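You operate a simulated robot arm through the tools that you are given. There is no shell and no other tool.

You are at the controls of a simulated robot arm. One attempt, no reset.

## Task
Top the bleed cup up to its line with amber oil, then bleed out all bubbles.
Fine: pour from the cup of amber oil, spill none, stroke the shaft slowly and leave it down; wipe the old spill with the grey pad; cup and pad go back. Set down upright: cup. What is to be rubbed or washed off counts as gone when no trace of it is left.

Only the result counts: the job must be done as asked and must still hold three seconds after the hand-in. Knocking over, shifting, dropping, spilling or breaking anything else fails it.

## Robot
A 7-joint arm with a fingered hand, fixed in place. Base frame: the origin is on the floor under the middle of its stand, x ahead of it, y to its left, z up; the work surface is at about z = 0.93. Lengths are in m, angles in rad, forces in N, time in s.
With the tool pointing down near the work surface it reaches from about 0.12 to 0.74 m from the base axis. Its first joint turns from -1.204 to 3.002 rad. Payload 3.4 kg.
Tool frame: the origin (TCP) lies between the finger pads and is the grasp point; the fingertips stand 0.039 m ahead of it; z points along the fingers, y is the line along which they close. The gripper opens to 0.18 m; its body begins 0.111 m behind the TCP. The gripper is a hand of 3 fingers: y runs from the thumb to the fingers, the wrist lies at [0, 0, -0.262] in the tool frame, and closing takes about 1.5 s.
Orientation is that of the tool frame in the base frame, as [roll, pitch, yaw] about the fixed x, y, z axes, in that order (R = Rz(yaw) Ry(pitch) Rx(roll)). With the fingers straight down and closing along the base's y, the tool's x points along the base's -x, its y along +y and its z along -z.

## Interface
- The arm moves only by the tool play_rows. Its argument "increments" is a list that holds one entry, the list of rows, each a list of 6 numbers: the turn, a rotation vector about the tool's x, y, z in units of 45 degrees (1.0 is 45 degrees), then the shift along the tool's x, y, z in units of 400 mm (1.0 is 400 mm). In form: [[[rx, ry, rz, x, y, z], ...]]. A call has 1 to 20 rows; each row is the pose to reach, as a shift and turn from the pose commanded when the call began, along the tool's axes at that moment. "grip" is the opening, from 0 (shut) to 1 (fully open), set as the call begins (left out, the last holds). A call with a number of a shift or a turn outside -1 to 1 is refused whole. A row lasts 0.2 s, in which the tool goes at most 0.05 m and 0.15 rad; a call with a longer step from one row to the next is refused whole, and so is a gripper value outside its range. A pose out of reach is approached as far as the arm can. The call stops where the force on the tool passes 40 N (or 10 N more than at its start, if that is more) or the arm is blocked; 0.2 s more then pass. Each finger travels about 0.072 m/s and halts on what it meets, pressing with about 32 N; the grip force reading is that of the motor and also rises with nothing between the fingers. The clock runs only during rows and for 0.2 s after the last one: add rows that repeat a pose to give the fingers time. It gives the time, the measured TCP pose, the force on the tool (base axes), the opening and the grip force at its end, in the units of the frame above (readings bear some noise), with the torque about the TCP (base axes, N m) and any sound that the robot's microphone picked up.
- Cameras (640 x 400 px; columns grow to the right, rows downward): "scene" is fixed at [0.4004, -0.499, 1.5079]; the picture's right is [0.63, -0.77, 0.00], its down [-0.46, -0.38, -0.80] and it looks along [0.62, 0.51, -0.59] (base axes); focal length 214 px, centre (320, 200). "wrist" rides on the gripper at [0.062, -0.036, -0.128] in the tool frame; the picture's right is [0.50, 0.87, 0.00], its down [-0.75, 0.44, -0.49] and it looks along [-0.43, 0.25, 0.87] (tool axes); focal length 226 px, centre (320, 200). There is no depth. A picture from a camera that has moved, and an enlarged one, comes with that camera's place and axes in the base frame and with its lens.
- snapshot(camera): a new picture of that camera. It takes no simulated time.
- slide_trunk(by): moves the trunk up (or, below 0, down) by that many m; the arm rides with it, the base frame stays. It gives what a move gives, with no picture.
- move_fingers(finger1, finger2, thumb_bend): sets how far each is bent, from 0 (flat) to 1 (curled in); at 0.3 the hand is open as for a grip, at 0.7 the pads meet at the TCP. One left out holds its place. A second passes; each finger stops where it meets its share of the squeeze, and holds until it gets a number again. A gripper value or a shape takes the hand back. It gives what a move gives, with no picture; readings hold the bend of each and the force on the fingers (four entries, about 0 where the hand has none), thumb and palm.
- hand_shape(shape): the hand has 3 fingers and takes this shape, open, in about a second: jaw (thumb against the fingers, like two jaws); tri (thumb and two fingers); tip (a fingertip pinch); poke (one finger out to press); point (the index stretched); flat (the hand flat); cup (the hand cupped); fist (a fist). The gripper value then closes the fingers along that shape, each until it touches; the sizes above hold for jaw. It gives what a move gives, with no picture.
- enlarge(camera, box): a new picture of the part [left, top, right, bottom] of that camera's present view, enlarged. It takes no simulated time.
- finish_job(): hands the job in; it is judged then, once.

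Nothing tells you positions but the pictures and the camera data. Unless the task says otherwise, let go and move clear before handing in.

The tools are called after "Request:" as name(argument=value, ...) on one line, values as JSON. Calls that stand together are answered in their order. play_rows: Moves the arm, as the interface text tells. Its arguments: {"type":"object","properties":{"increments":{"type":"array","items":{"type":"array","items":{"type":"array","items":{"type":"number"}}}},"grip":{"type":"number"}},"required":["increments"]} The other tools are called the same way: slide_trunk (by) moves the trunk up or down; hand_shape (shape) gives the hand a shape; move_fingers (finger1, finger2, thumb_bend) moves the fingers one by one; snapshot (camera) takes a picture; enlarge (camera, box) takes an enlarged picture of a part of a camera's view; finish_job () hands the job in.

At the start:

```text
time_s: 0.0
eef_pos: [0.556, -0.2088, 1.531]
tcp_rot: [3.137, 0.001, 3.141]
contact_force: [0.1, 0.3, -0.7]
moment: [0.02, 0.0, 0.02]
width: 0.1799
grip_force: 0.0
shape: jaw
bend: [0.3, 0.3, 0.3]
finger forces: [0.0, 0.0, 0.1, 0.0, 0.1, 0.0]
trunk travel left (down, up): [-0.414, 0.128]
```

scene: 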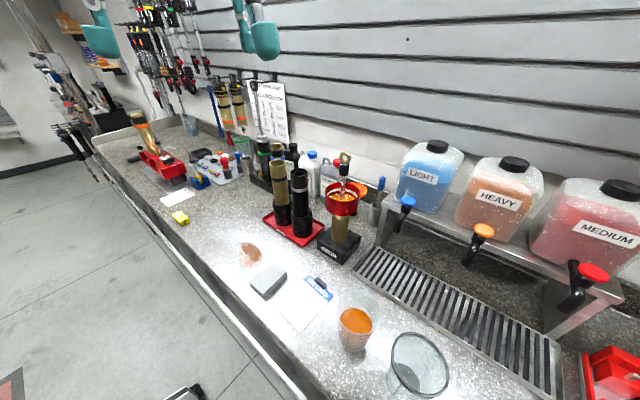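
wrist: 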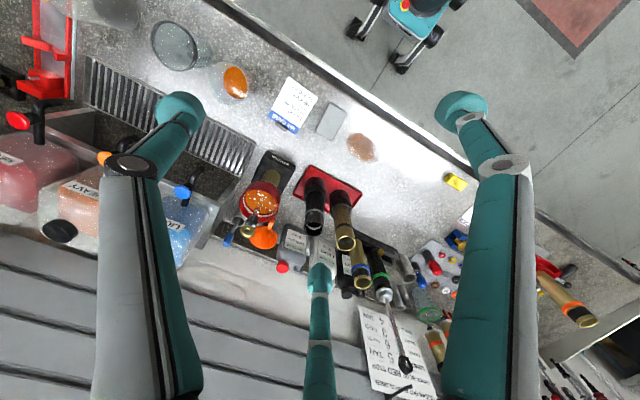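

I see a bench with a damper standing in a black block with a red bleed cup on top, a plastic cup of amber oil, an old spill, and a grey pad. I'll look closer at each before moving.

Request:
enlarge(camera="scene", box=[300, 140, 400, 270])

Request:
enlarge(camera="scene", box=[220, 230, 460, 400])

Request:
enlarge(camera="wrist", box=[200, 20, 400, 280])

```text
3.08 times, centred on (350, 205) of scene
camera zoom: at [0.4004, -0.499, 1.5079], right [0.63, -0.77, 0.0], down [-0.46, -0.38, -0.8], along [0.62, 0.51, -0.59], focal length 660 px, centre (228, 185)
```

zoom: 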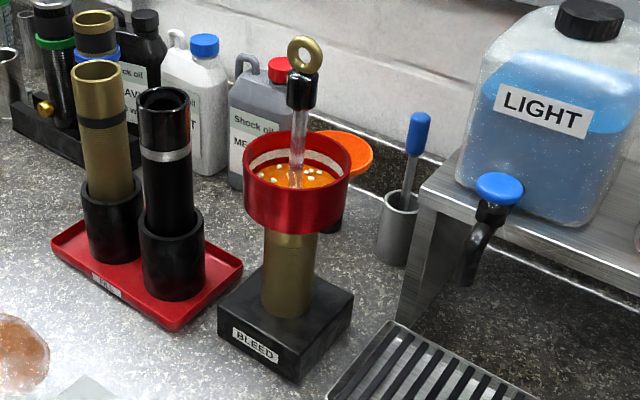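

```text
2.35 times, centred on (340, 315) of scene
camera zoom: at [0.4004, -0.499, 1.5079], right [0.63, -0.77, 0.0], down [-0.46, -0.38, -0.8], along [0.62, 0.51, -0.59], focal length 505 px, centre (273, -71)
```

zoom: 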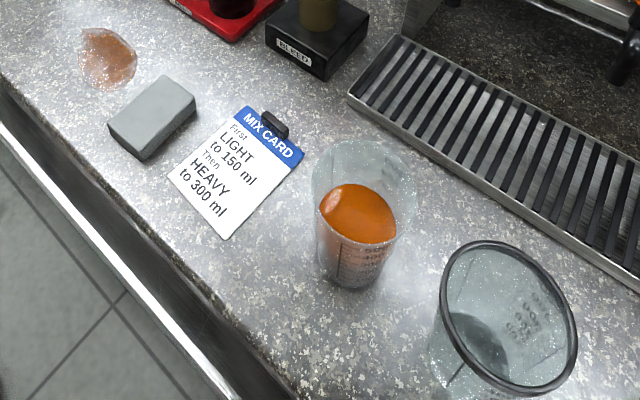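

```text
1.54 times, centred on (300, 150) of wrist
camera zoom: at [0.4945, -0.2441, 1.66], right [-0.5, 0.87, 0.0], down [0.75, 0.43, 0.49], along [0.43, 0.25, -0.87], focal length 348 px, centre (351, 277)
```

zoom: 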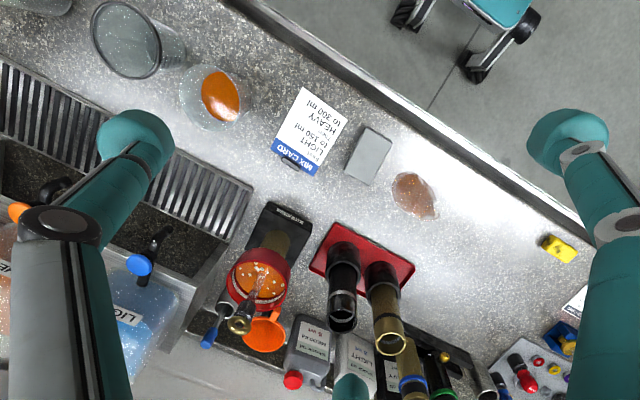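

The bleed cup is around (0.82, -0.235) with its rim near z 1.17, the oil cup around (0.61, -0.43), the pad around (0.585, -0.155) and the spill near (0.61, -0.02). I'll zoom in more to refine these and see the fill line.

Request:
enlarge(camera="scene", box=[318, 145, 368, 225])

Request:
enlarge(camera="scene", box=[330, 280, 390, 360])

Request:
enlarge(camera="scene", box=[220, 230, 340, 330])

Request:
enlarge(camera="wrist", box=[220, 140, 310, 270])

Request:
enlarge(camera="wrist", box=[190, 50, 390, 175])

```text
5.00 times, centred on (343, 185) of scene
camera zoom: at [0.4004, -0.499, 1.5079], right [0.63, -0.77, 0.0], down [-0.46, -0.38, -0.8], along [0.62, 0.51, -0.59], focal length 1072 px, centre (205, 275)
```

zoom: 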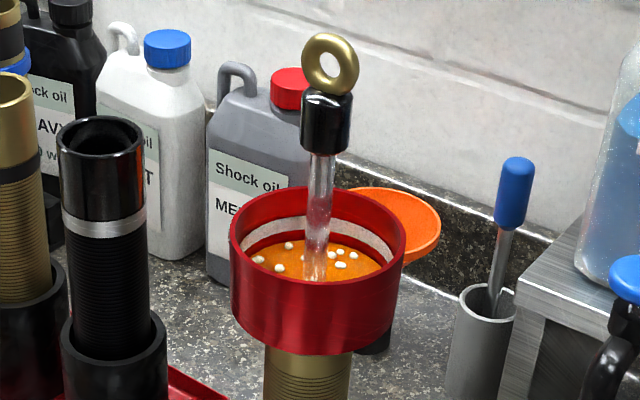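

```text
5.00 times, centred on (360, 320) of scene
camera zoom: at [0.4004, -0.499, 1.5079], right [0.63, -0.77, 0.0], down [-0.46, -0.38, -0.8], along [0.62, 0.51, -0.59], focal length 1072 px, centre (120, -400)
```

zoom: 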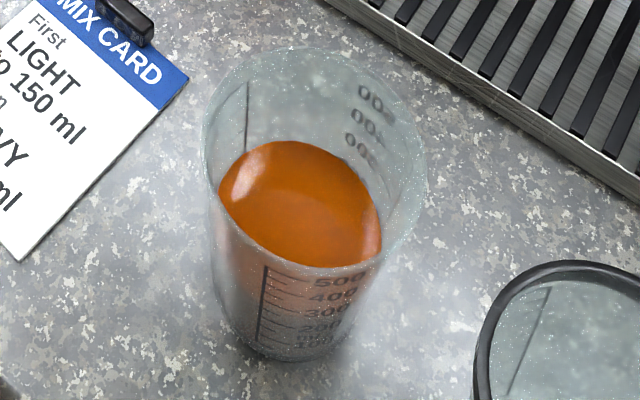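

```text
4.00 times, centred on (280, 280) of scene
camera zoom: at [0.4004, -0.499, 1.5079], right [0.63, -0.77, 0.0], down [-0.46, -0.38, -0.8], along [0.62, 0.51, -0.59], focal length 858 px, centre (480, -120)
```

zoom: 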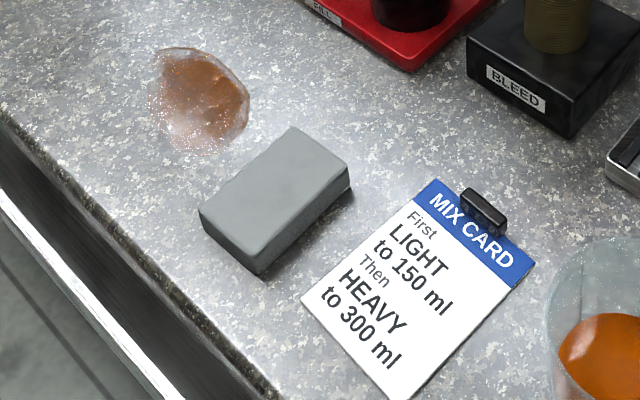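

```text
3.08 times, centred on (265, 205) of wrist
camera zoom: at [0.4945, -0.2441, 1.66], right [-0.5, 0.87, 0.0], down [0.75, 0.43, 0.49], along [0.43, 0.25, -0.87], focal length 696 px, centre (489, 185)
```

zoom: 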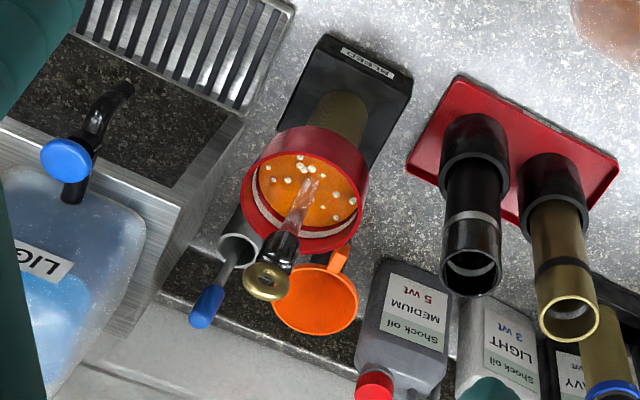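

```text
3.20 times, centred on (290, 112) of wrist
camera zoom: at [0.4945, -0.2441, 1.66], right [-0.5, 0.87, 0.0], down [0.75, 0.43, 0.49], along [0.43, 0.25, -0.87], focal length 723 px, centre (416, 480)
```

zoom: 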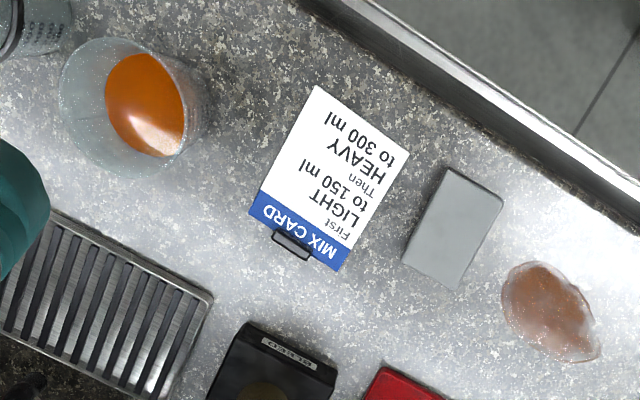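

The pad lies with its long side along x at about (0.592, -0.150), 0.06 wide along y, and the spill spans roughly x 0.57–0.655, y -0.065–0.03. I'll begin with the wipe, going down above the pad to get a closer look.

Request:
play_rows(increments=[[[0, 0, 0, -0.0091, 0.0148, 0.095], [0, 0, 0, -0.0182, 0.0296, 0.19], [0, 0, 0, -0.0273, 0.0444, 0.285], [0, 0, 0, -0.0364, 0.0592, 0.38], [0, 0, 0, -0.0455, 0.074, 0.475], [0, 0, 0, -0.0546, 0.0888, 0.57], [0, 0, 0, -0.0637, 0.1036, 0.665], [0, 0, 0, -0.0728, 0.1184, 0.76], [0, 0, 0, -0.0819, 0.1332, 0.855], [0, 0, 0, -0.091, 0.148, 0.95]]])

Request:
snapshot(camera="wrist")

Request:
snapshot(camera="scene")

```text
time_s: 2.2
eef_pos: [0.5908, -0.1449, 1.1524]
tcp_rot: [-3.14, 0.001, -3.14]
contact_force: [-0.5, 0.9, 0.3]
moment: [-0.03, 0.03, 0.01]
width: 0.1801
grip_force: 0.1
shape: jaw
bend: [0.3, 0.3, 0.3]
finger forces: [0.0, 0.1, 0.0, 0.0, 0.0, 0.0]
trunk travel left (down, up): [-0.414, 0.128]
```

```text
taken
camera wrist: at [0.5296, -0.1801, 1.2814], right [-0.5, 0.87, 0.0], down [0.75, 0.44, 0.49], along [0.43, 0.25, -0.87], focal length 226 px, centre (320, 200)
```

wrist: 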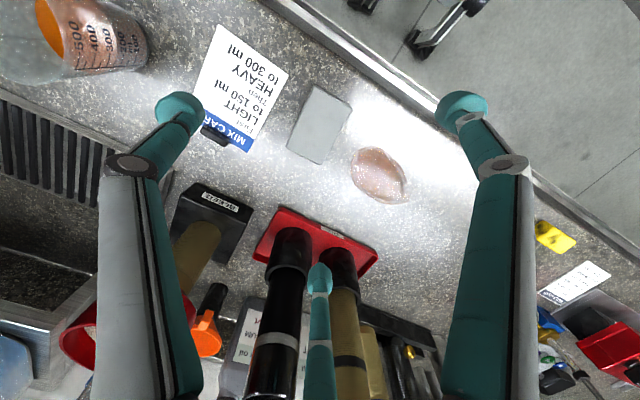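

```text
taken
```

scene: 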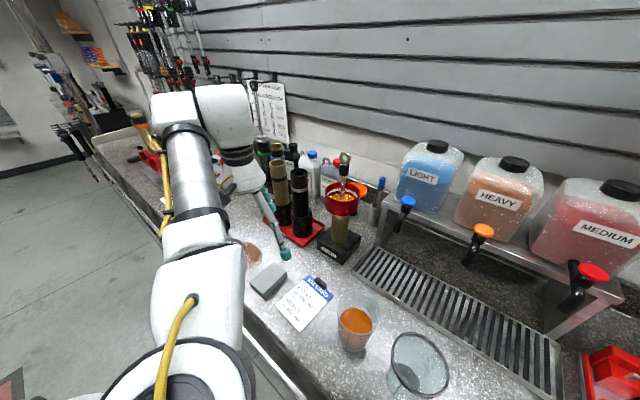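

The hand seems to have its three fingers splayed at about 120°. I'll partly close it here in free air to see how the fingers travel before gripping anything.

Request:
play_rows(increments=[[[0, 0, 0, 0, 0, 0], [0, 0, 0, 0, 0, 0], [0, 0, 0, 0, 0, 0], [0, 0, 0, 0, 0, 0], [0, 0, 0, 0, 0, 0], [0, 0, 0, 0, 0, 0]]], grip=0.35)

Request:
snapshot(camera="wrist")

Request:
enlarge(camera="scene", box=[150, 80, 310, 280])

```text
time_s: 3.6
eef_pos: [0.5916, -0.1451, 1.1542]
tcp_rot: [-3.142, 0.001, -3.139]
contact_force: [1.2, -0.4, -0.2]
moment: [0.02, 0.03, 0.0]
width: 0.0634
grip_force: 0.1
shape: jaw
bend: [0.72, 0.72, 0.74]
finger forces: [0.0, 0.0, 0.0, 0.1, 0.1, 0.0]
trunk travel left (down, up): [-0.414, 0.128]
```

```text
taken
camera wrist: at [0.5289, -0.1805, 1.2819], right [-0.5, 0.87, 0.0], down [0.75, 0.44, 0.49], along [0.43, 0.25, -0.87], focal length 226 px, centre (320, 200)
```

wrist: 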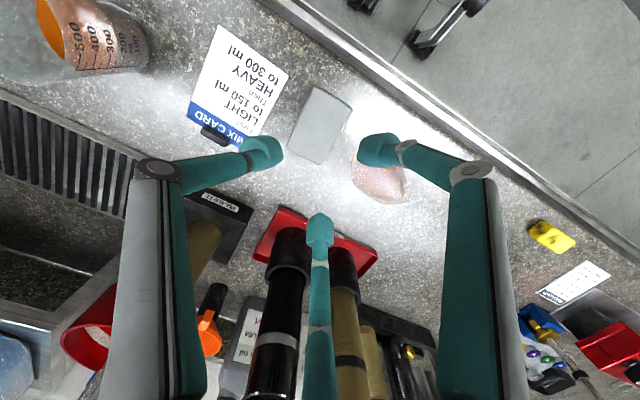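

```text
2.00 times, centred on (230, 180) of scene
camera zoom: at [0.4004, -0.499, 1.5079], right [0.63, -0.77, 0.0], down [-0.46, -0.38, -0.8], along [0.62, 0.51, -0.59], focal length 429 px, centre (500, 240)
```

zoom: 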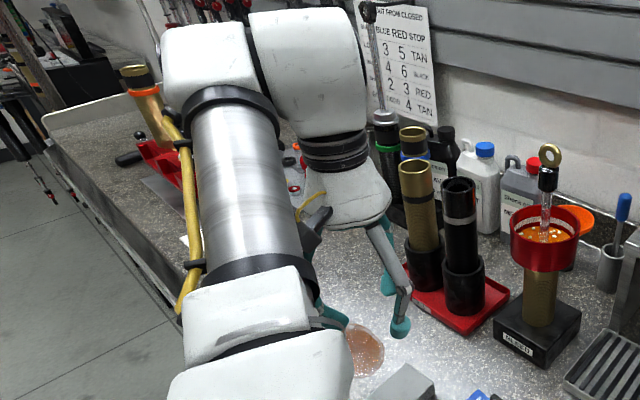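

The jaw shape closes as a three-point centring grip (about 120° apart). I'll look at the "tip" and "tri" shapes to choose the best for the flat pad.

Request:
hand_shape(shape="tip")

Request:
snapshot(camera="wrist")

Request:
hand_shape(shape="tri")

Request:
snapshot(camera="wrist")

```text
time_s: 4.5
eef_pos: [0.5916, -0.1451, 1.1537]
tcp_rot: [-3.139, 0.003, 3.141]
contact_force: [-0.7, -1.0, 1.0]
moment: [0.0, 0.01, -0.01]
width: 0.18
grip_force: 0.0
shape: tip
bend: [0.3, 0.3, 0.3]
finger forces: [0.0, 0.1, 0.0, 0.0, 0.0, 0.1]
trunk travel left (down, up): [-0.414, 0.128]
```

```text
taken
camera wrist: at [0.5289, -0.1803, 1.2819], right [-0.5, 0.87, 0.0], down [0.75, 0.44, 0.49], along [0.43, 0.25, -0.87], focal length 226 px, centre (320, 200)
```

wrist: 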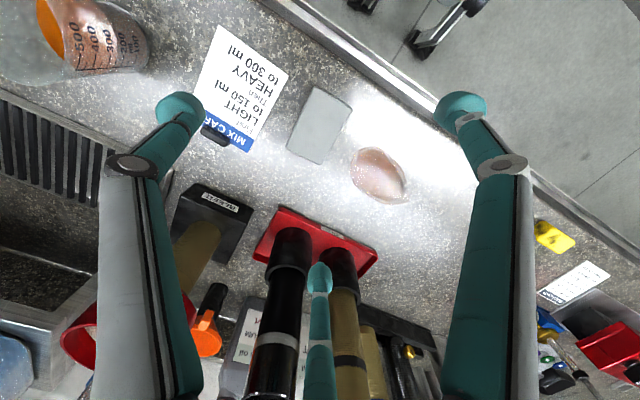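

```text
time_s: 5.4
eef_pos: [0.5913, -0.1448, 1.1535]
tcp_rot: [-3.14, 0.001, -3.141]
contact_force: [0.8, 0.2, -0.4]
moment: [0.03, 0.02, -0.01]
width: 0.1801
grip_force: 0.1
shape: tri
bend: [0.3, 0.3, 0.3]
finger forces: [0.0, 0.1, 0.0, 0.1, 0.0, 0.0]
trunk travel left (down, up): [-0.414, 0.128]
```

```text
taken
camera wrist: at [0.5289, -0.1803, 1.2819], right [-0.5, 0.87, 0.0], down [0.75, 0.44, 0.49], along [0.43, 0.25, -0.87], focal length 226 px, centre (320, 200)
```

wrist: 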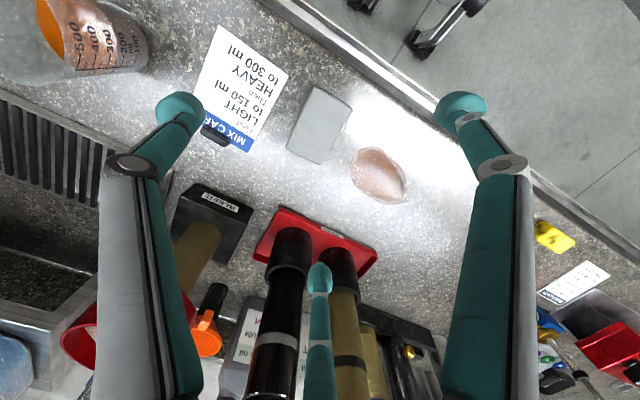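

All open shapes look the same, so I'll use jaw and turn the hand 90° about the vertical, so the two fingers oppose each other on the pad's long sides and the thumb sits at its near end.

Request:
hand_shape(shape="jaw")

Request:
play_rows(increments=[[[0, 0, 0.167, 0, 0, 0], [0, 0, 0.333, 0, 0, 0], [0, 0, 0.5, 0, 0, 0], [0, 0, 0.667, 0, 0, 0], [0, 0, 0.833, 0, 0, 0], [0, 0, 1.0, 0, 0, 0]]], grip=0.75)

Request:
play_rows(increments=[[[0, 0, 0.167, 0, 0, 0], [0, 0, 0.333, 0, 0, 0], [0, 0, 0.5, 0, 0, 0], [0, 0, 0.667, 0, 0, 0], [0, 0, 0.833, 0, 0, 0], [0, 0, 1.0, 0, 0, 0]]])

Request:
snapshot(camera="wrist")

Request:
snapshot(camera="scene")

```text
time_s: 6.3
eef_pos: [0.591, -0.1446, 1.1532]
tcp_rot: [-3.14, 0.003, -3.14]
contact_force: [0.2, 0.4, 0.3]
moment: [-0.01, 0.0, -0.02]
width: 0.1799
grip_force: 0.0
shape: jaw
bend: [0.3, 0.3, 0.3]
finger forces: [0.0, 0.1, 0.0, 0.0, 0.0, 0.0]
trunk travel left (down, up): [-0.414, 0.128]
```

```text
time_s: 7.7
eef_pos: [0.5913, -0.1464, 1.1521]
tcp_rot: [3.141, 0.001, 2.355]
contact_force: [-0.3, 0.2, 0.4]
moment: [0.01, -0.03, -0.03]
width: 0.135
grip_force: 0.1
shape: jaw
bend: [0.59, 0.59, 0.59]
finger forces: [0.1, 0.0, 0.0, 0.0, 0.0, 0.1]
trunk travel left (down, up): [-0.414, 0.128]
```

```text
time_s: 9.1
eef_pos: [0.5917, -0.1468, 1.1523]
tcp_rot: [3.14, 0.0, 1.569]
contact_force: [0.3, -0.1, -0.3]
moment: [0.0, 0.03, 0.02]
width: 0.1353
grip_force: 0.1
shape: jaw
bend: [0.59, 0.59, 0.59]
finger forces: [0.1, 0.0, 0.1, 0.0, 0.0, 0.0]
trunk travel left (down, up): [-0.414, 0.128]
```

```text
taken
camera wrist: at [0.5553, -0.0828, 1.2809], right [0.87, 0.5, 0.0], down [0.43, -0.75, 0.49], along [0.25, -0.43, -0.87], focal length 226 px, centre (320, 200)
```

wrist: 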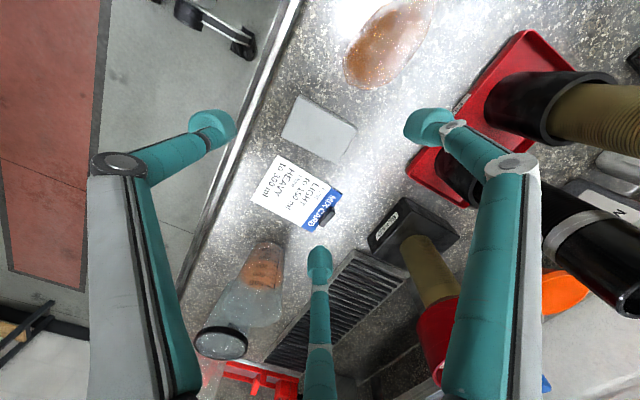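

```text
taken
```

scene: 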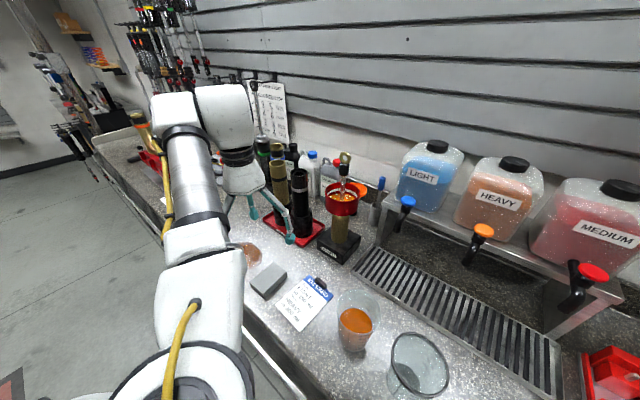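

The turn worked; pad centre reads about (0.592, -0.148) from both cameras. I'll narrow the opening and descend to just above it, TCP offset a little toward the thumb side.

Request:
play_rows(increments=[[[0, 0, 0, -0.002, -0.009, 0.08], [0, 0, 0, -0.004, -0.018, 0.16], [0, 0, 0, -0.006, -0.027, 0.24], [0, 0, 0, -0.008, -0.036, 0.3], [0, 0, 0, -0.008, -0.036, 0.34], [0, 0, 0, -0.008, -0.036, 0.36], [0, 0, 0, -0.008, -0.036, 0.36]]], grip=0.58)

Request:
snapshot(camera="wrist")

Request:
enlarge(camera="scene", box=[200, 220, 340, 320])

```text
time_s: 10.7
eef_pos: [0.5746, -0.1483, 1.0079]
tcp_rot: [3.14, 0.0, 1.571]
contact_force: [0.3, 0.2, -1.0]
moment: [-0.01, 0.0, 0.03]
width: 0.1046
grip_force: 0.0
shape: jaw
bend: [0.69, 0.69, 0.69]
finger forces: [0.0, 0.1, 0.1, 0.0, 0.0, 0.0]
trunk travel left (down, up): [-0.414, 0.128]
```

```text
taken
camera wrist: at [0.5399, -0.0854, 1.1365], right [0.87, 0.5, 0.0], down [0.43, -0.75, 0.49], along [0.25, -0.43, -0.87], focal length 226 px, centre (320, 200)
```

wrist: 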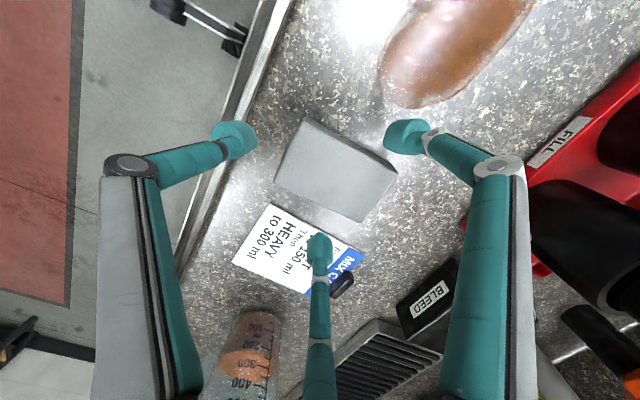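

```text
4.00 times, centred on (270, 270) of scene
camera zoom: at [0.4004, -0.499, 1.5079], right [0.63, -0.77, 0.0], down [-0.46, -0.38, -0.8], along [0.62, 0.51, -0.59], focal length 858 px, centre (520, -80)
```

zoom: 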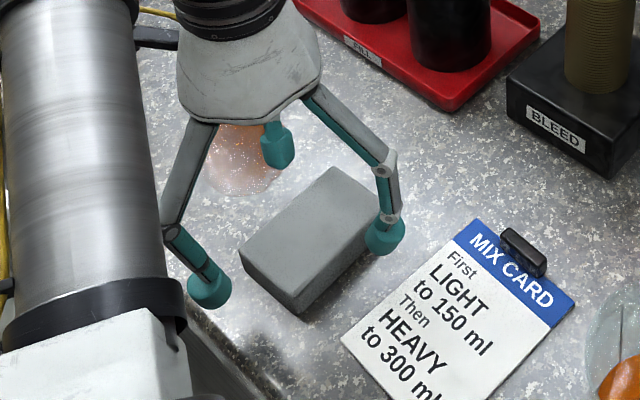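

The fingertips straddle the pad with clearance to the card. I'll descend the last ~3 cm slowly, then close.

Request:
play_rows(increments=[[[0, 0, 0, 0, 0, 0.02], [0, 0, 0, 0, 0, 0.04], [0, 0, 0, 0, 0, 0.06], [0, 0, 0, 0, 0, 0.07], [0, 0, 0, 0, 0, 0.078], [0, 0, 0, 0, 0, 0.078]]])

Request:
snapshot(camera="wrist")

Request:
enlarge(camera="scene", box=[200, 220, 340, 320])

```text
time_s: 12.1
eef_pos: [0.5766, -0.1492, 0.9781]
tcp_rot: [3.139, 0.0, 1.571]
contact_force: [0.3, -0.7, 1.3]
moment: [0.01, 0.02, 0.05]
width: 0.1048
grip_force: 0.0
shape: jaw
bend: [0.69, 0.69, 0.69]
finger forces: [0.0, 0.1, 0.0, 0.1, 0.0, 0.0]
trunk travel left (down, up): [-0.414, 0.128]
```

```text
taken
camera wrist: at [0.5411, -0.0862, 1.106], right [0.87, 0.5, 0.0], down [0.43, -0.75, 0.49], along [0.25, -0.43, -0.87], focal length 226 px, centre (320, 200)
```

wrist: 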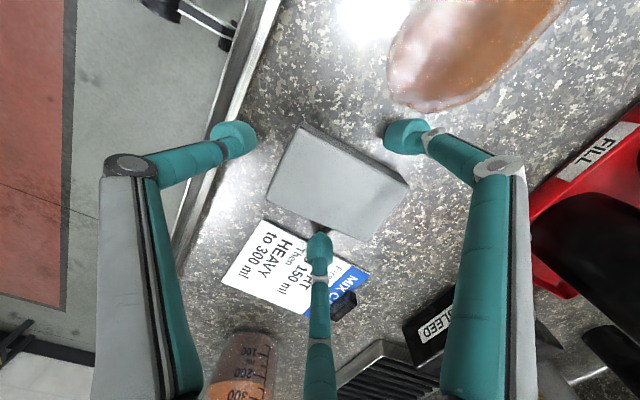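

```text
4.00 times, centred on (270, 270) of scene
camera zoom: at [0.4004, -0.499, 1.5079], right [0.63, -0.77, 0.0], down [-0.46, -0.38, -0.8], along [0.62, 0.51, -0.59], focal length 858 px, centre (520, -80)
```

zoom: 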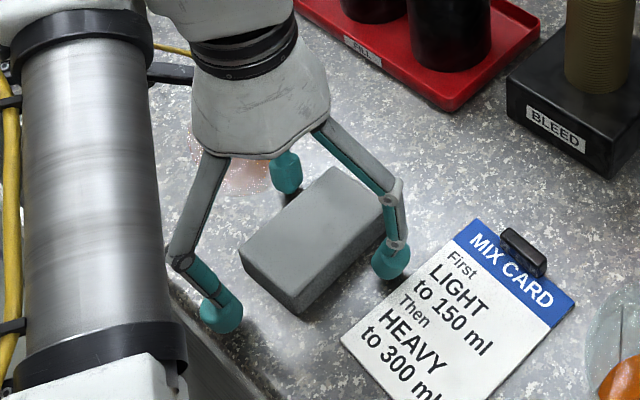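

The tips are beside the pad at table level with no contact. Now I close the hand on the pad.

Request:
play_rows(increments=[[[0, 0, 0, 0, 0, 0], [0, 0, 0, 0, 0, 0], [0, 0, 0, 0, 0, 0], [0, 0, 0, 0, 0, 0], [0, 0, 0, 0, 0, 0], [0, 0, 0, 0, 0, 0], [0, 0, 0, 0, 0, 0]]], grip=0.0)

Request:
snapshot(camera="wrist")

Request:
enlarge(camera="scene", box=[200, 220, 340, 320])

```text
time_s: 13.7
eef_pos: [0.5761, -0.1495, 0.978]
tcp_rot: [3.139, 0.002, 1.571]
contact_force: [0.7, -0.3, -0.4]
moment: [-0.01, 0.01, -0.01]
width: 0.0596
grip_force: 31.8
shape: jaw
bend: [0.72, 0.72, 0.75]
finger forces: [25.3, 26.4, 0.0, 0.0, 28.7, 0.1]
trunk travel left (down, up): [-0.414, 0.128]
```

```text
taken
camera wrist: at [0.5411, -0.0862, 1.1059], right [0.87, 0.5, 0.0], down [0.43, -0.75, 0.49], along [0.25, -0.43, -0.87], focal length 226 px, centre (320, 200)
```

wrist: 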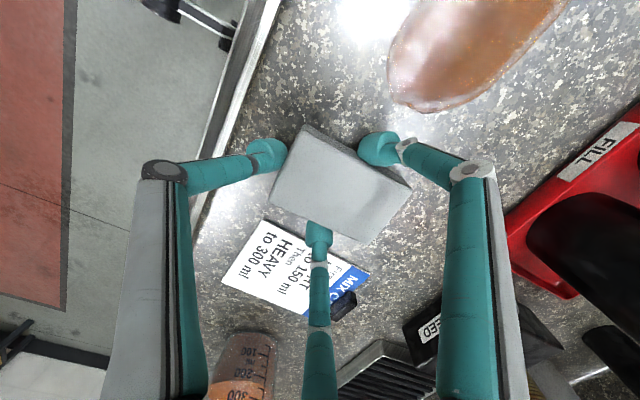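

```text
4.00 times, centred on (270, 270) of scene
camera zoom: at [0.4004, -0.499, 1.5079], right [0.63, -0.77, 0.0], down [-0.46, -0.38, -0.8], along [0.62, 0.51, -0.59], focal length 858 px, centre (520, -80)
```

zoom: 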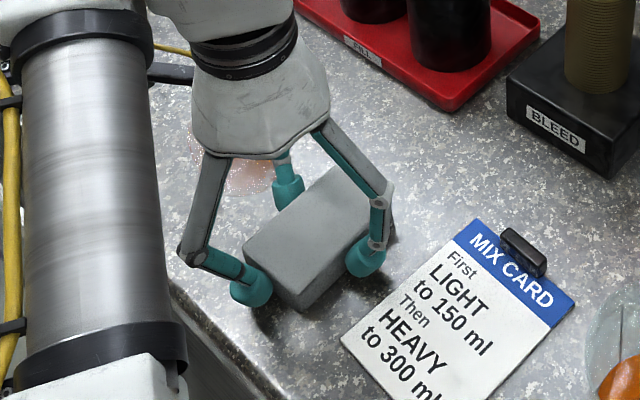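

The pad is held firmly (about 25–29 N per finger). I'll slide it over the spill in +y with light downward pressure.

Request:
play_rows(increments=[[[0, 0, 0, 0.03, 0, 0.004], [0, 0, 0, 0.07, 0, 0.007], [0, 0, 0, 0.11, 0, 0.008], [0, 0, 0, 0.15, 0, 0.008], [0, 0, 0, 0.19, 0, 0.008], [0, 0, 0, 0.23, 0, 0.008], [0, 0, 0, 0.27, 0, 0.008], [0, 0, 0, 0.31, 0, 0.008], [0, 0, 0, 0.35, 0, 0.008], [0, 0, 0, 0.39, 0, 0.008], [0, 0, 0, 0.43, 0, 0.008], [0, 0, 0, 0.47, 0, 0.008], [0, 0, 0, 0.51, 0, 0.008], [0, 0, 0, 0.55, 0, 0.008]]])

Request:
snapshot(camera="wrist")

Request:
enlarge(camera="scene", box=[200, 200, 340, 300])

```text
time_s: 16.7
eef_pos: [0.5756, 0.0718, 0.9741]
tcp_rot: [3.136, 0.0, 1.57]
contact_force: [-0.2, -7.5, 22.2]
moment: [-0.47, 0.01, 0.03]
width: 0.0602
grip_force: 31.9
shape: jaw
bend: [0.73, 0.72, 0.76]
finger forces: [25.5, 31.6, 0.0, 0.0, 31.2, 0.1]
trunk travel left (down, up): [-0.414, 0.128]
```

```text
taken
camera wrist: at [0.5394, 0.1358, 1.1033], right [0.87, 0.5, 0.0], down [0.43, -0.75, 0.49], along [0.25, -0.43, -0.87], focal length 226 px, centre (320, 200)
```

wrist: 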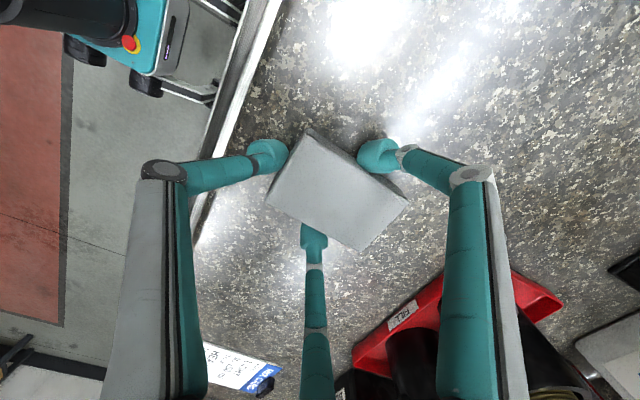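

```text
4.00 times, centred on (270, 250) of scene
camera zoom: at [0.4004, -0.499, 1.5079], right [0.63, -0.77, 0.0], down [-0.46, -0.38, -0.8], along [0.62, 0.51, -0.59], focal length 858 px, centre (520, 0)
```

zoom: 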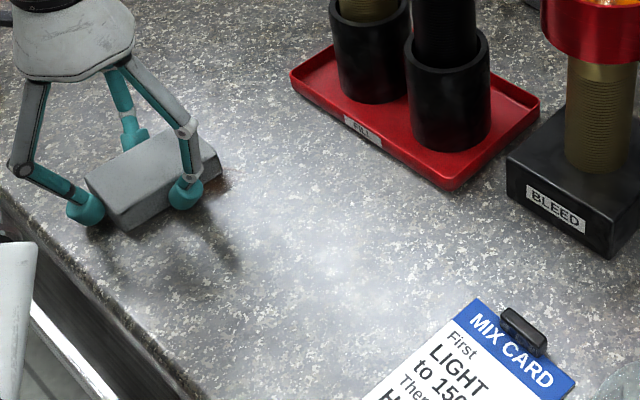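

One pass took most of the spill off, though I see a possible brownish spot near the pad's far end. I'll do a return pass shifted 3 cm in +x.

Request:
play_rows(increments=[[[0, 0, 0, 0.01, 0.03, 0], [0, 0, 0, 0.01, 0.07, 0], [0, 0, 0, -0.03, 0.075, 0], [0, 0, 0, -0.07, 0.075, 0], [0, 0, 0, -0.11, 0.075, 0], [0, 0, 0, -0.15, 0.075, 0], [0, 0, 0, -0.19, 0.075, 0], [0, 0, 0, -0.23, 0.075, 0], [0, 0, 0, -0.27, 0.075, 0], [0, 0, 0, -0.31, 0.075, 0], [0, 0, 0, -0.35, 0.075, 0], [0, 0, 0, -0.39, 0.075, 0], [0, 0, 0, -0.43, 0.075, 0]]])

Request:
enlarge(camera="scene", box=[170, 190, 310, 290])

Request:
snapshot(camera="wrist")

```text
time_s: 19.5
eef_pos: [0.6073, -0.1015, 0.9751]
tcp_rot: [3.14, 0.001, 1.57]
contact_force: [0.0, 2.9, 8.8]
moment: [0.09, -0.02, 0.03]
width: 0.0604
grip_force: 31.8
shape: jaw
bend: [0.72, 0.72, 0.76]
finger forces: [29.5, 27.5, 0.0, 0.0, 29.9, 0.0]
trunk travel left (down, up): [-0.414, 0.128]
```

```text
4.00 times, centred on (240, 240) of scene
camera zoom: at [0.4004, -0.499, 1.5079], right [0.63, -0.77, 0.0], down [-0.46, -0.38, -0.8], along [0.62, 0.51, -0.59], focal length 858 px, centre (640, 40)
```

zoom: 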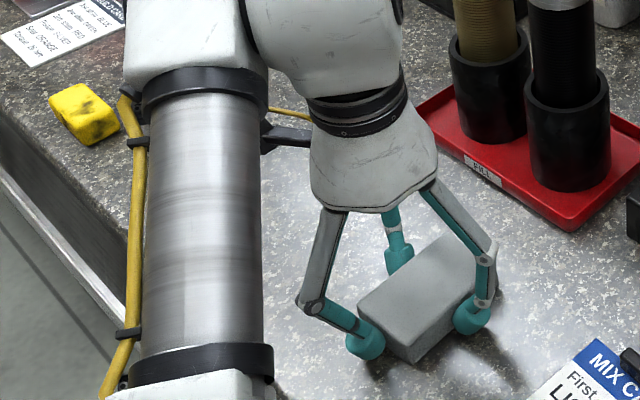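

```text
taken
camera wrist: at [0.5709, -0.0386, 1.1038], right [0.87, 0.5, 0.0], down [0.43, -0.75, 0.49], along [0.25, -0.43, -0.87], focal length 226 px, centre (320, 200)
```

wrist: 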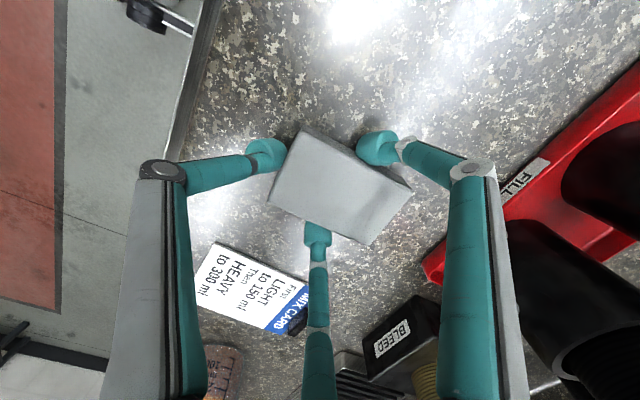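

The area looks clean from here, but I'll do one more pass along the middle for certainty, then inspect.

Request:
play_rows(increments=[[[0, 0, 0, 0.03, -0.03, 0.003], [0, 0, 0, 0.07, -0.04, 0.004], [0, 0, 0, 0.11, -0.04, 0.004], [0, 0, 0, 0.15, -0.04, 0.004], [0, 0, 0, 0.19, -0.04, 0.004], [0, 0, 0, 0.23, -0.04, 0.004], [0, 0, 0, 0.27, -0.04, 0.004], [0, 0, 0, 0.31, -0.04, 0.004], [0, 0, 0, 0.35, -0.04, 0.004], [0, 0, 0, 0.39, -0.04, 0.004], [0, 0, 0, 0.43, -0.04, 0.004]]])

Request:
enlarge(camera="scene", box=[200, 200, 340, 300])

Request:
snapshot(camera="wrist")

```text
time_s: 21.9
eef_pos: [0.5898, 0.0718, 0.9738]
tcp_rot: [3.14, -0.001, 1.572]
contact_force: [-1.0, -4.9, 19.1]
moment: [-0.38, -0.06, 0.01]
width: 0.0602
grip_force: 32.2
shape: jaw
bend: [0.73, 0.72, 0.76]
finger forces: [25.9, 31.7, 0.1, 0.0, 30.8, 0.1]
trunk travel left (down, up): [-0.414, 0.128]
```

```text
4.00 times, centred on (270, 250) of scene
camera zoom: at [0.4004, -0.499, 1.5079], right [0.63, -0.77, 0.0], down [-0.46, -0.38, -0.8], along [0.62, 0.51, -0.59], focal length 858 px, centre (520, 0)
```

zoom: 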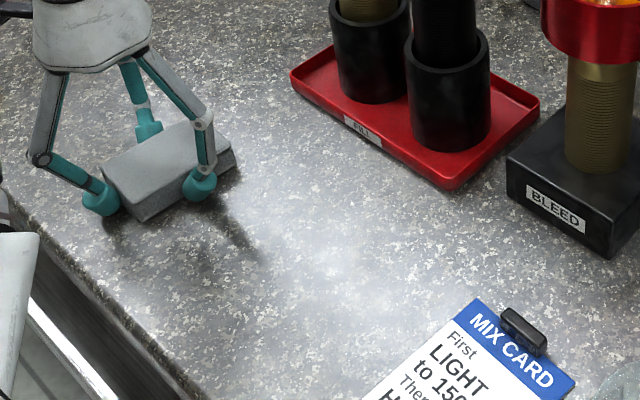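

```text
taken
camera wrist: at [0.5535, 0.1354, 1.1028], right [0.87, 0.5, 0.0], down [0.44, -0.75, 0.49], along [0.25, -0.43, -0.87], focal length 226 px, centre (320, 200)
```

wrist: 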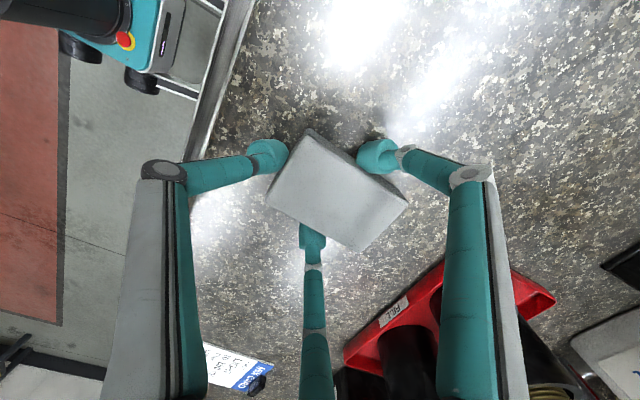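

The spill is gone in both views. I'll slide the pad back along its path to the exact starting pose, then release.

Request:
play_rows(increments=[[[0, 0, 0, -0.03, -0.02, -0.004], [0, 0, 0, -0.07, -0.035, -0.006], [0, 0, 0, -0.11, -0.035, -0.006], [0, 0, 0, -0.15, -0.035, -0.006], [0, 0, 0, -0.19, -0.035, -0.006], [0, 0, 0, -0.23, -0.035, -0.006], [0, 0, 0, -0.27, -0.035, -0.006], [0, 0, 0, -0.31, -0.035, -0.006], [0, 0, 0, -0.35, -0.035, -0.006], [0, 0, 0, -0.39, -0.035, -0.006], [0, 0, 0, -0.43, -0.035, -0.006], [0, 0, 0, -0.47, -0.035, -0.006], [0, 0, 0, -0.5, -0.035, -0.006], [0, 0, 0, -0.52, -0.035, -0.007], [0, 0, 0, -0.54, -0.035, -0.008], [0, 0, 0, -0.55, -0.035, -0.009], [0, 0, 0, -0.55, -0.035, -0.01]]])

Request:
enlarge(camera="scene", box=[200, 220, 340, 320])

Request:
snapshot(camera="wrist")

```text
time_s: 25.5
eef_pos: [0.5774, -0.1499, 0.9757]
tcp_rot: [-3.14, 0.002, 1.572]
contact_force: [0.0, -0.4, 0.2]
moment: [-0.01, 0.01, -0.02]
width: 0.0596
grip_force: 32.0
shape: jaw
bend: [0.72, 0.72, 0.76]
finger forces: [28.0, 28.7, 0.0, 0.1, 30.2, 0.0]
trunk travel left (down, up): [-0.414, 0.128]
```

```text
4.00 times, centred on (270, 270) of scene
camera zoom: at [0.4004, -0.499, 1.5079], right [0.63, -0.77, 0.0], down [-0.46, -0.38, -0.8], along [0.62, 0.51, -0.59], focal length 858 px, centre (520, -80)
```

zoom: 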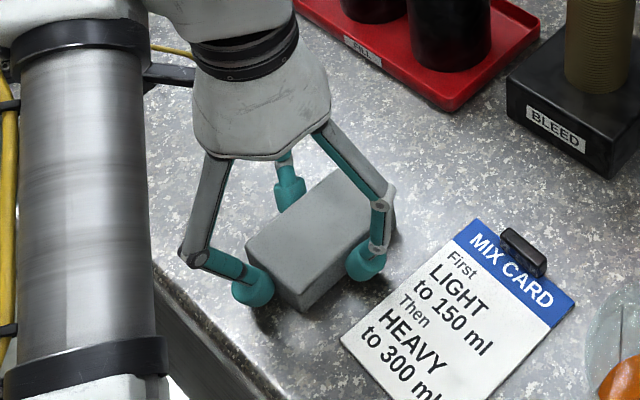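

```text
taken
camera wrist: at [0.5413, -0.0866, 1.1048], right [0.87, 0.5, 0.0], down [0.43, -0.75, 0.49], along [0.25, -0.43, -0.87], focal length 226 px, centre (320, 200)
```

wrist: 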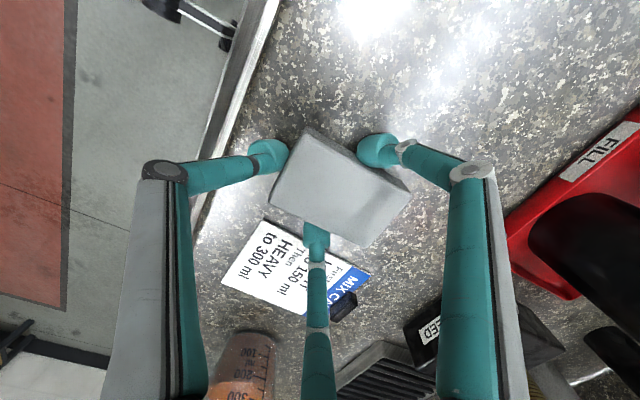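

The pad is back at its start position. I press it lightly onto the table, open to the same narrow width, and lift away.

Request:
play_rows(increments=[[[0, 0, 0, 0, 0, 0.002], [0, 0, 0, 0, 0, 0.004], [0, 0, 0, 0, 0, 0.004]]])

Request:
play_rows(increments=[[[0, 0, 0, 0, 0, 0], [0, 0, 0, 0, 0, 0], [0, 0, 0, 0, 0, 0], [0, 0, 0, 0, 0, 0], [0, 0, 0, 0, 0, 0]]], grip=0.58)

Request:
play_rows(increments=[[[0, 0, 0, 0, 0, -0.03], [0, 0, 0, 0, 0, -0.09], [0, 0, 0, 0, 0, -0.19], [0, 0, 0, 0, 0, -0.3], [0, 0, 0, 0, 0, -0.42], [0, 0, 0, 0, 0, -0.54], [0, 0, 0, 0, 0, -0.66]]])

Request:
snapshot(camera="wrist")

Request:
snapshot(camera="scene")

```text
time_s: 26.3
eef_pos: [0.5778, -0.1506, 0.9749]
tcp_rot: [3.14, 0.002, 1.571]
contact_force: [-0.2, 0.2, 1.3]
moment: [0.01, -0.09, 0.01]
width: 0.0598
grip_force: 31.3
shape: jaw
bend: [0.72, 0.72, 0.76]
finger forces: [28.2, 28.7, 0.0, 0.0, 30.2, 0.1]
trunk travel left (down, up): [-0.414, 0.128]
```

```text
time_s: 27.5
eef_pos: [0.5774, -0.1493, 0.9752]
tcp_rot: [3.138, 0.002, 1.571]
contact_force: [-0.6, -0.4, -0.8]
moment: [-0.04, 0.0, -0.01]
width: 0.1036
grip_force: 0.2
shape: jaw
bend: [0.7, 0.7, 0.69]
finger forces: [0.0, 0.1, 0.0, 0.0, 0.0, 0.0]
trunk travel left (down, up): [-0.414, 0.128]
```

```text
time_s: 29.1
eef_pos: [0.5727, -0.1494, 1.2395]
tcp_rot: [3.14, 0.002, 1.571]
contact_force: [-0.3, -0.3, 0.0]
moment: [0.02, -0.02, 0.0]
width: 0.1039
grip_force: 0.1
shape: jaw
bend: [0.7, 0.69, 0.69]
finger forces: [0.1, 0.0, 0.0, 0.1, 0.1, 0.0]
trunk travel left (down, up): [-0.414, 0.128]
```

```text
taken
camera wrist: at [0.5369, -0.085, 1.3684], right [0.87, 0.5, 0.0], down [0.43, -0.75, 0.49], along [0.25, -0.43, -0.87], focal length 226 px, centre (320, 200)
```

wrist: 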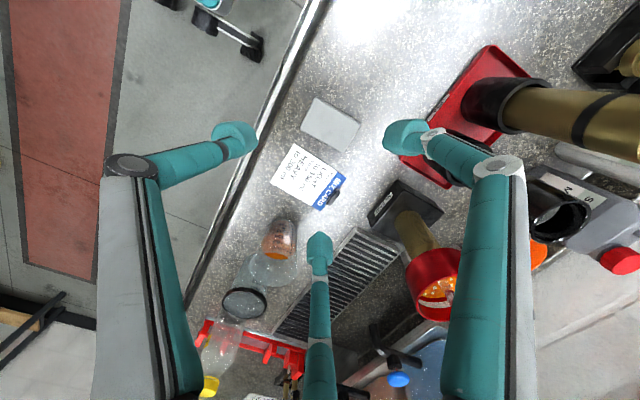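

```text
taken
```

scene: 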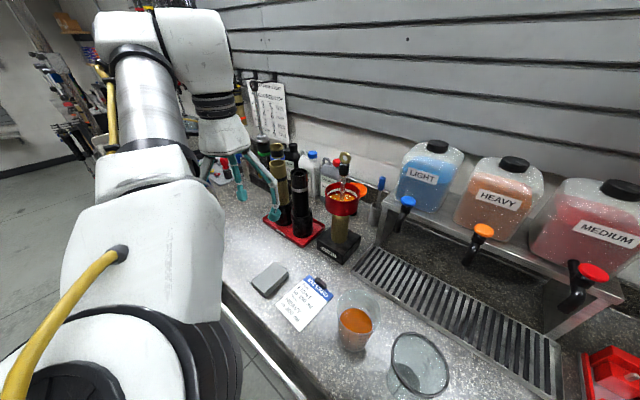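

The pad is back and the surface looks clean. Next I prepare for the cup: I want a level hand with the thumb up so fingers 1 and 2 pinch the cup left and right; first I check the wiped area closely and test whether the wrist can turn that way in free air.

Request:
enlarge(camera="scene", box=[200, 210, 320, 310])

Request:
play_rows(increments=[[[0, 0, -0.167, 0, 0, -0.06], [0, 0, -0.333, 0, 0, -0.12], [0, 0, -0.5, 0, 0, -0.18], [0, 0, -0.667, 0, 0, -0.24], [0, 0, -0.833, 0, 0, -0.3], [0, 0, -1.0, 0, 0, -0.36]]])

Request:
play_rows(increments=[[[0, 0, -0.167, 0, 0, 0], [0, 0, -0.333, 0, 0, 0], [0, 0, -0.5, 0, 0, 0], [0, 0, -0.667, 0, 0, 0], [0, 0, -0.833, 0, 0, 0], [0, 0, -1.0, 0, 0, 0]]])

Request:
play_rows(increments=[[[0, 0, -0.167, 0, 0, 0], [0, 0, -0.333, 0, 0, 0], [0, 0, -0.5, 0, 0, 0], [0, 0, -0.667, 0, 0, 0], [0, 0, -0.833, 0, 0, 0], [0, 0, -1.0, 0, 0, 0]]])

Request:
play_rows(increments=[[[0, 0, -0.167, 0, 0, 0], [0, 0, -0.333, 0, 0, 0], [0, 0, -0.5, 0, 0, 0], [0, 0, -0.667, 0, 0, 0], [0, 0, -0.833, 0, 0, 0], [0, 0, -1.0, 0, 0, 0]]])

Request:
snapshot(camera="wrist")

Request:
snapshot(camera="scene")

```text
4.00 times, centred on (260, 260) of scene
camera zoom: at [0.4004, -0.499, 1.5079], right [0.63, -0.77, 0.0], down [-0.46, -0.38, -0.8], along [0.62, 0.51, -0.59], focal length 858 px, centre (560, -40)
```

zoom: 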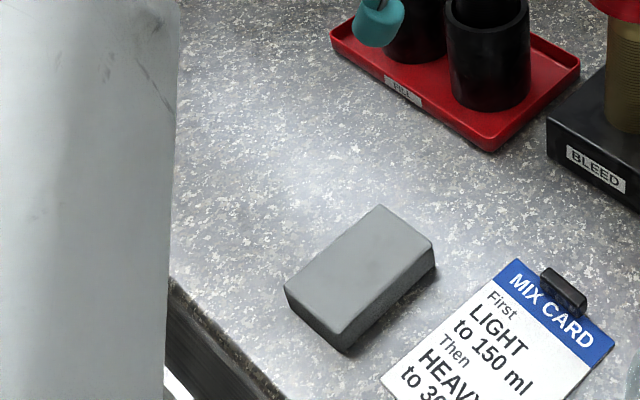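

```text
time_s: 30.5
eef_pos: [0.5758, -0.149, 1.385]
tcp_rot: [3.141, 0.003, 2.357]
contact_force: [0.3, -0.6, -0.6]
moment: [0.01, -0.01, -0.01]
width: 0.1039
grip_force: 0.0
shape: jaw
bend: [0.7, 0.69, 0.69]
finger forces: [0.0, 0.0, 0.0, 0.0, 0.0, 0.1]
trunk travel left (down, up): [-0.414, 0.128]
```

```text
time_s: 31.9
eef_pos: [0.5778, -0.1502, 1.3823]
tcp_rot: [-3.14, 0.002, 3.141]
contact_force: [0.3, 0.8, 0.5]
moment: [-0.01, 0.02, -0.01]
width: 0.1038
grip_force: 0.2
shape: jaw
bend: [0.7, 0.69, 0.69]
finger forces: [0.0, 0.0, 0.1, 0.0, 0.0, 0.0]
trunk travel left (down, up): [-0.414, 0.128]
```

```text
time_s: 33.3
eef_pos: [0.5765, -0.148, 1.3833]
tcp_rot: [-3.14, 0.0, -2.354]
contact_force: [-0.6, -0.4, -0.9]
moment: [0.04, -0.03, -0.06]
width: 0.1039
grip_force: 0.1
shape: jaw
bend: [0.7, 0.69, 0.69]
finger forces: [0.0, 0.1, 0.1, 0.0, 0.0, 0.0]
trunk travel left (down, up): [-0.414, 0.128]
```

```text
time_s: 34.7
eef_pos: [0.5755, -0.1494, 1.384]
tcp_rot: [-3.14, -0.003, -1.568]
contact_force: [-0.2, 1.1, -0.5]
moment: [0.02, 0.0, 0.01]
width: 0.104
grip_force: 0.0
shape: jaw
bend: [0.7, 0.69, 0.69]
finger forces: [0.0, 0.1, 0.1, 0.1, 0.0, 0.0]
trunk travel left (down, up): [-0.414, 0.128]
```

```text
taken
camera wrist: at [0.6123, -0.2111, 1.5122], right [-0.86, -0.5, 0.0], down [-0.44, 0.75, 0.49], along [-0.25, 0.42, -0.87], focal length 226 px, centre (320, 200)
```

wrist: 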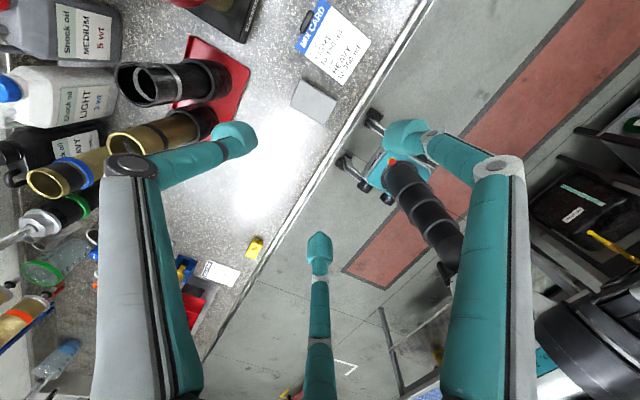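

```text
taken
```

scene: 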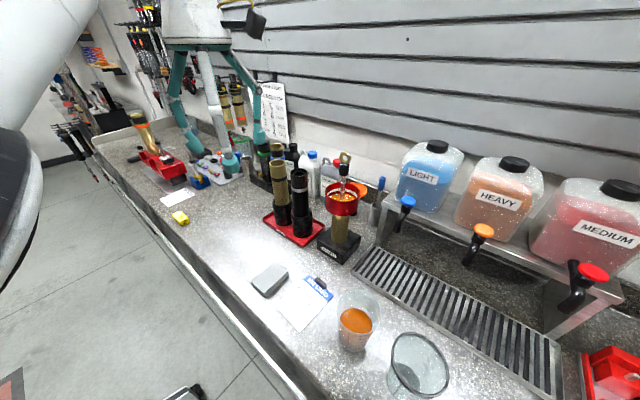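

The wrist reaches that turn with no trouble. Now I yaw the hand toward azimuth about -1.2 rad and tip it up to about 20° below level, in free air.

Request:
play_rows(increments=[[[0, 0, 0.153, 0, 0, 0], [0, 0, 0.306, 0, 0, 0], [0, 0, 0.458, 0, 0, 0], [0, 0, 0.611, 0, 0, 0], [0, 0, 0.764, 0, 0, 0]]])

Request:
play_rows(increments=[[[0, 0, 0.153, 0, 0, 0], [0, 0, 0.306, 0, 0, 0], [0, 0, 0.458, 0, 0, 0], [0, 0, 0.611, 0, 0, 0], [0, 0, 0.764, 0, 0, 0]]])

Request:
play_rows(increments=[[[0.156, 0, 0, 0, 0, 0], [0.311, 0, 0, 0, 0, 0], [0.467, 0, 0, 0, 0, 0], [0.622, 0, 0, 0, 0, 0], [0.778, 0, 0, 0, 0, 0]]])

Request:
play_rows(increments=[[[0.156, 0, 0, 0, 0, 0], [0.311, 0, 0, 0, 0, 0], [0.467, 0, 0, 0, 0, 0], [0.622, 0, 0, 0, 0, 0], [0.778, 0, 0, 0, 0, 0]]])

Request:
snapshot(camera="wrist")

Request:
snapshot(camera="scene")

```text
time_s: 35.9
eef_pos: [0.5762, -0.1495, 1.3841]
tcp_rot: [-3.14, 0.0, -2.174]
contact_force: [0.0, 0.2, 0.1]
moment: [0.0, -0.03, 0.01]
width: 0.104
grip_force: 0.1
shape: jaw
bend: [0.7, 0.69, 0.69]
finger forces: [0.1, 0.1, 0.0, 0.2, 0.0, 0.0]
trunk travel left (down, up): [-0.414, 0.128]
```

```text
time_s: 37.1
eef_pos: [0.576, -0.1506, 1.384]
tcp_rot: [-3.14, -0.001, -2.774]
contact_force: [-0.1, -0.3, 0.6]
moment: [-0.03, 0.01, 0.02]
width: 0.1039
grip_force: 0.1
shape: jaw
bend: [0.7, 0.69, 0.69]
finger forces: [0.0, 0.1, 0.1, 0.0, 0.0, 0.0]
trunk travel left (down, up): [-0.414, 0.128]
```

```text
time_s: 38.3
eef_pos: [0.575, -0.149, 1.3826]
tcp_rot: [-2.527, 0.002, -2.771]
contact_force: [-0.2, -0.8, 0.1]
moment: [-0.01, 0.0, -0.01]
width: 0.1041
grip_force: 0.0
shape: jaw
bend: [0.7, 0.69, 0.69]
finger forces: [0.0, 0.0, 0.0, 0.0, 0.0, 0.0]
trunk travel left (down, up): [-0.414, 0.128]
```

```text
time_s: 39.5
eef_pos: [0.5759, -0.1482, 1.3823]
tcp_rot: [-1.917, 0.002, -2.771]
contact_force: [0.0, 0.4, 0.3]
moment: [-0.04, -0.03, 0.0]
width: 0.1042
grip_force: 0.0
shape: jaw
bend: [0.7, 0.69, 0.69]
finger forces: [0.0, 0.0, 0.1, 0.0, 0.0, 0.1]
trunk travel left (down, up): [-0.414, 0.128]
```

```text
taken
camera wrist: at [0.4793, -0.0695, 1.461], right [-0.57, 0.09, -0.82], down [0.48, 0.84, -0.24], along [0.66, -0.53, -0.53], focal length 226 px, centre (320, 200)
```

wrist: 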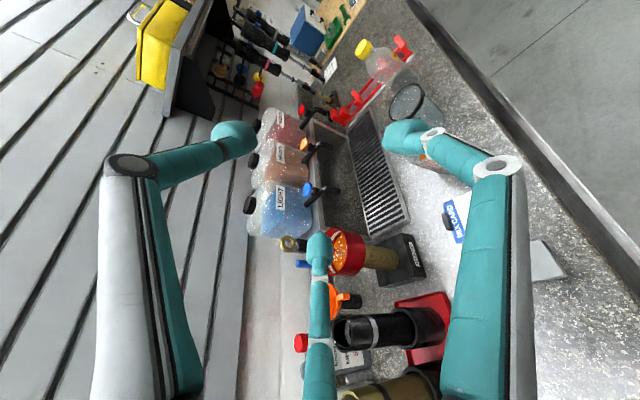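

```text
taken
```

scene: 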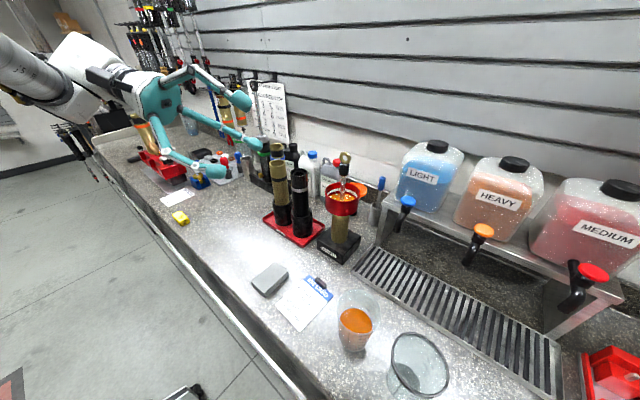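

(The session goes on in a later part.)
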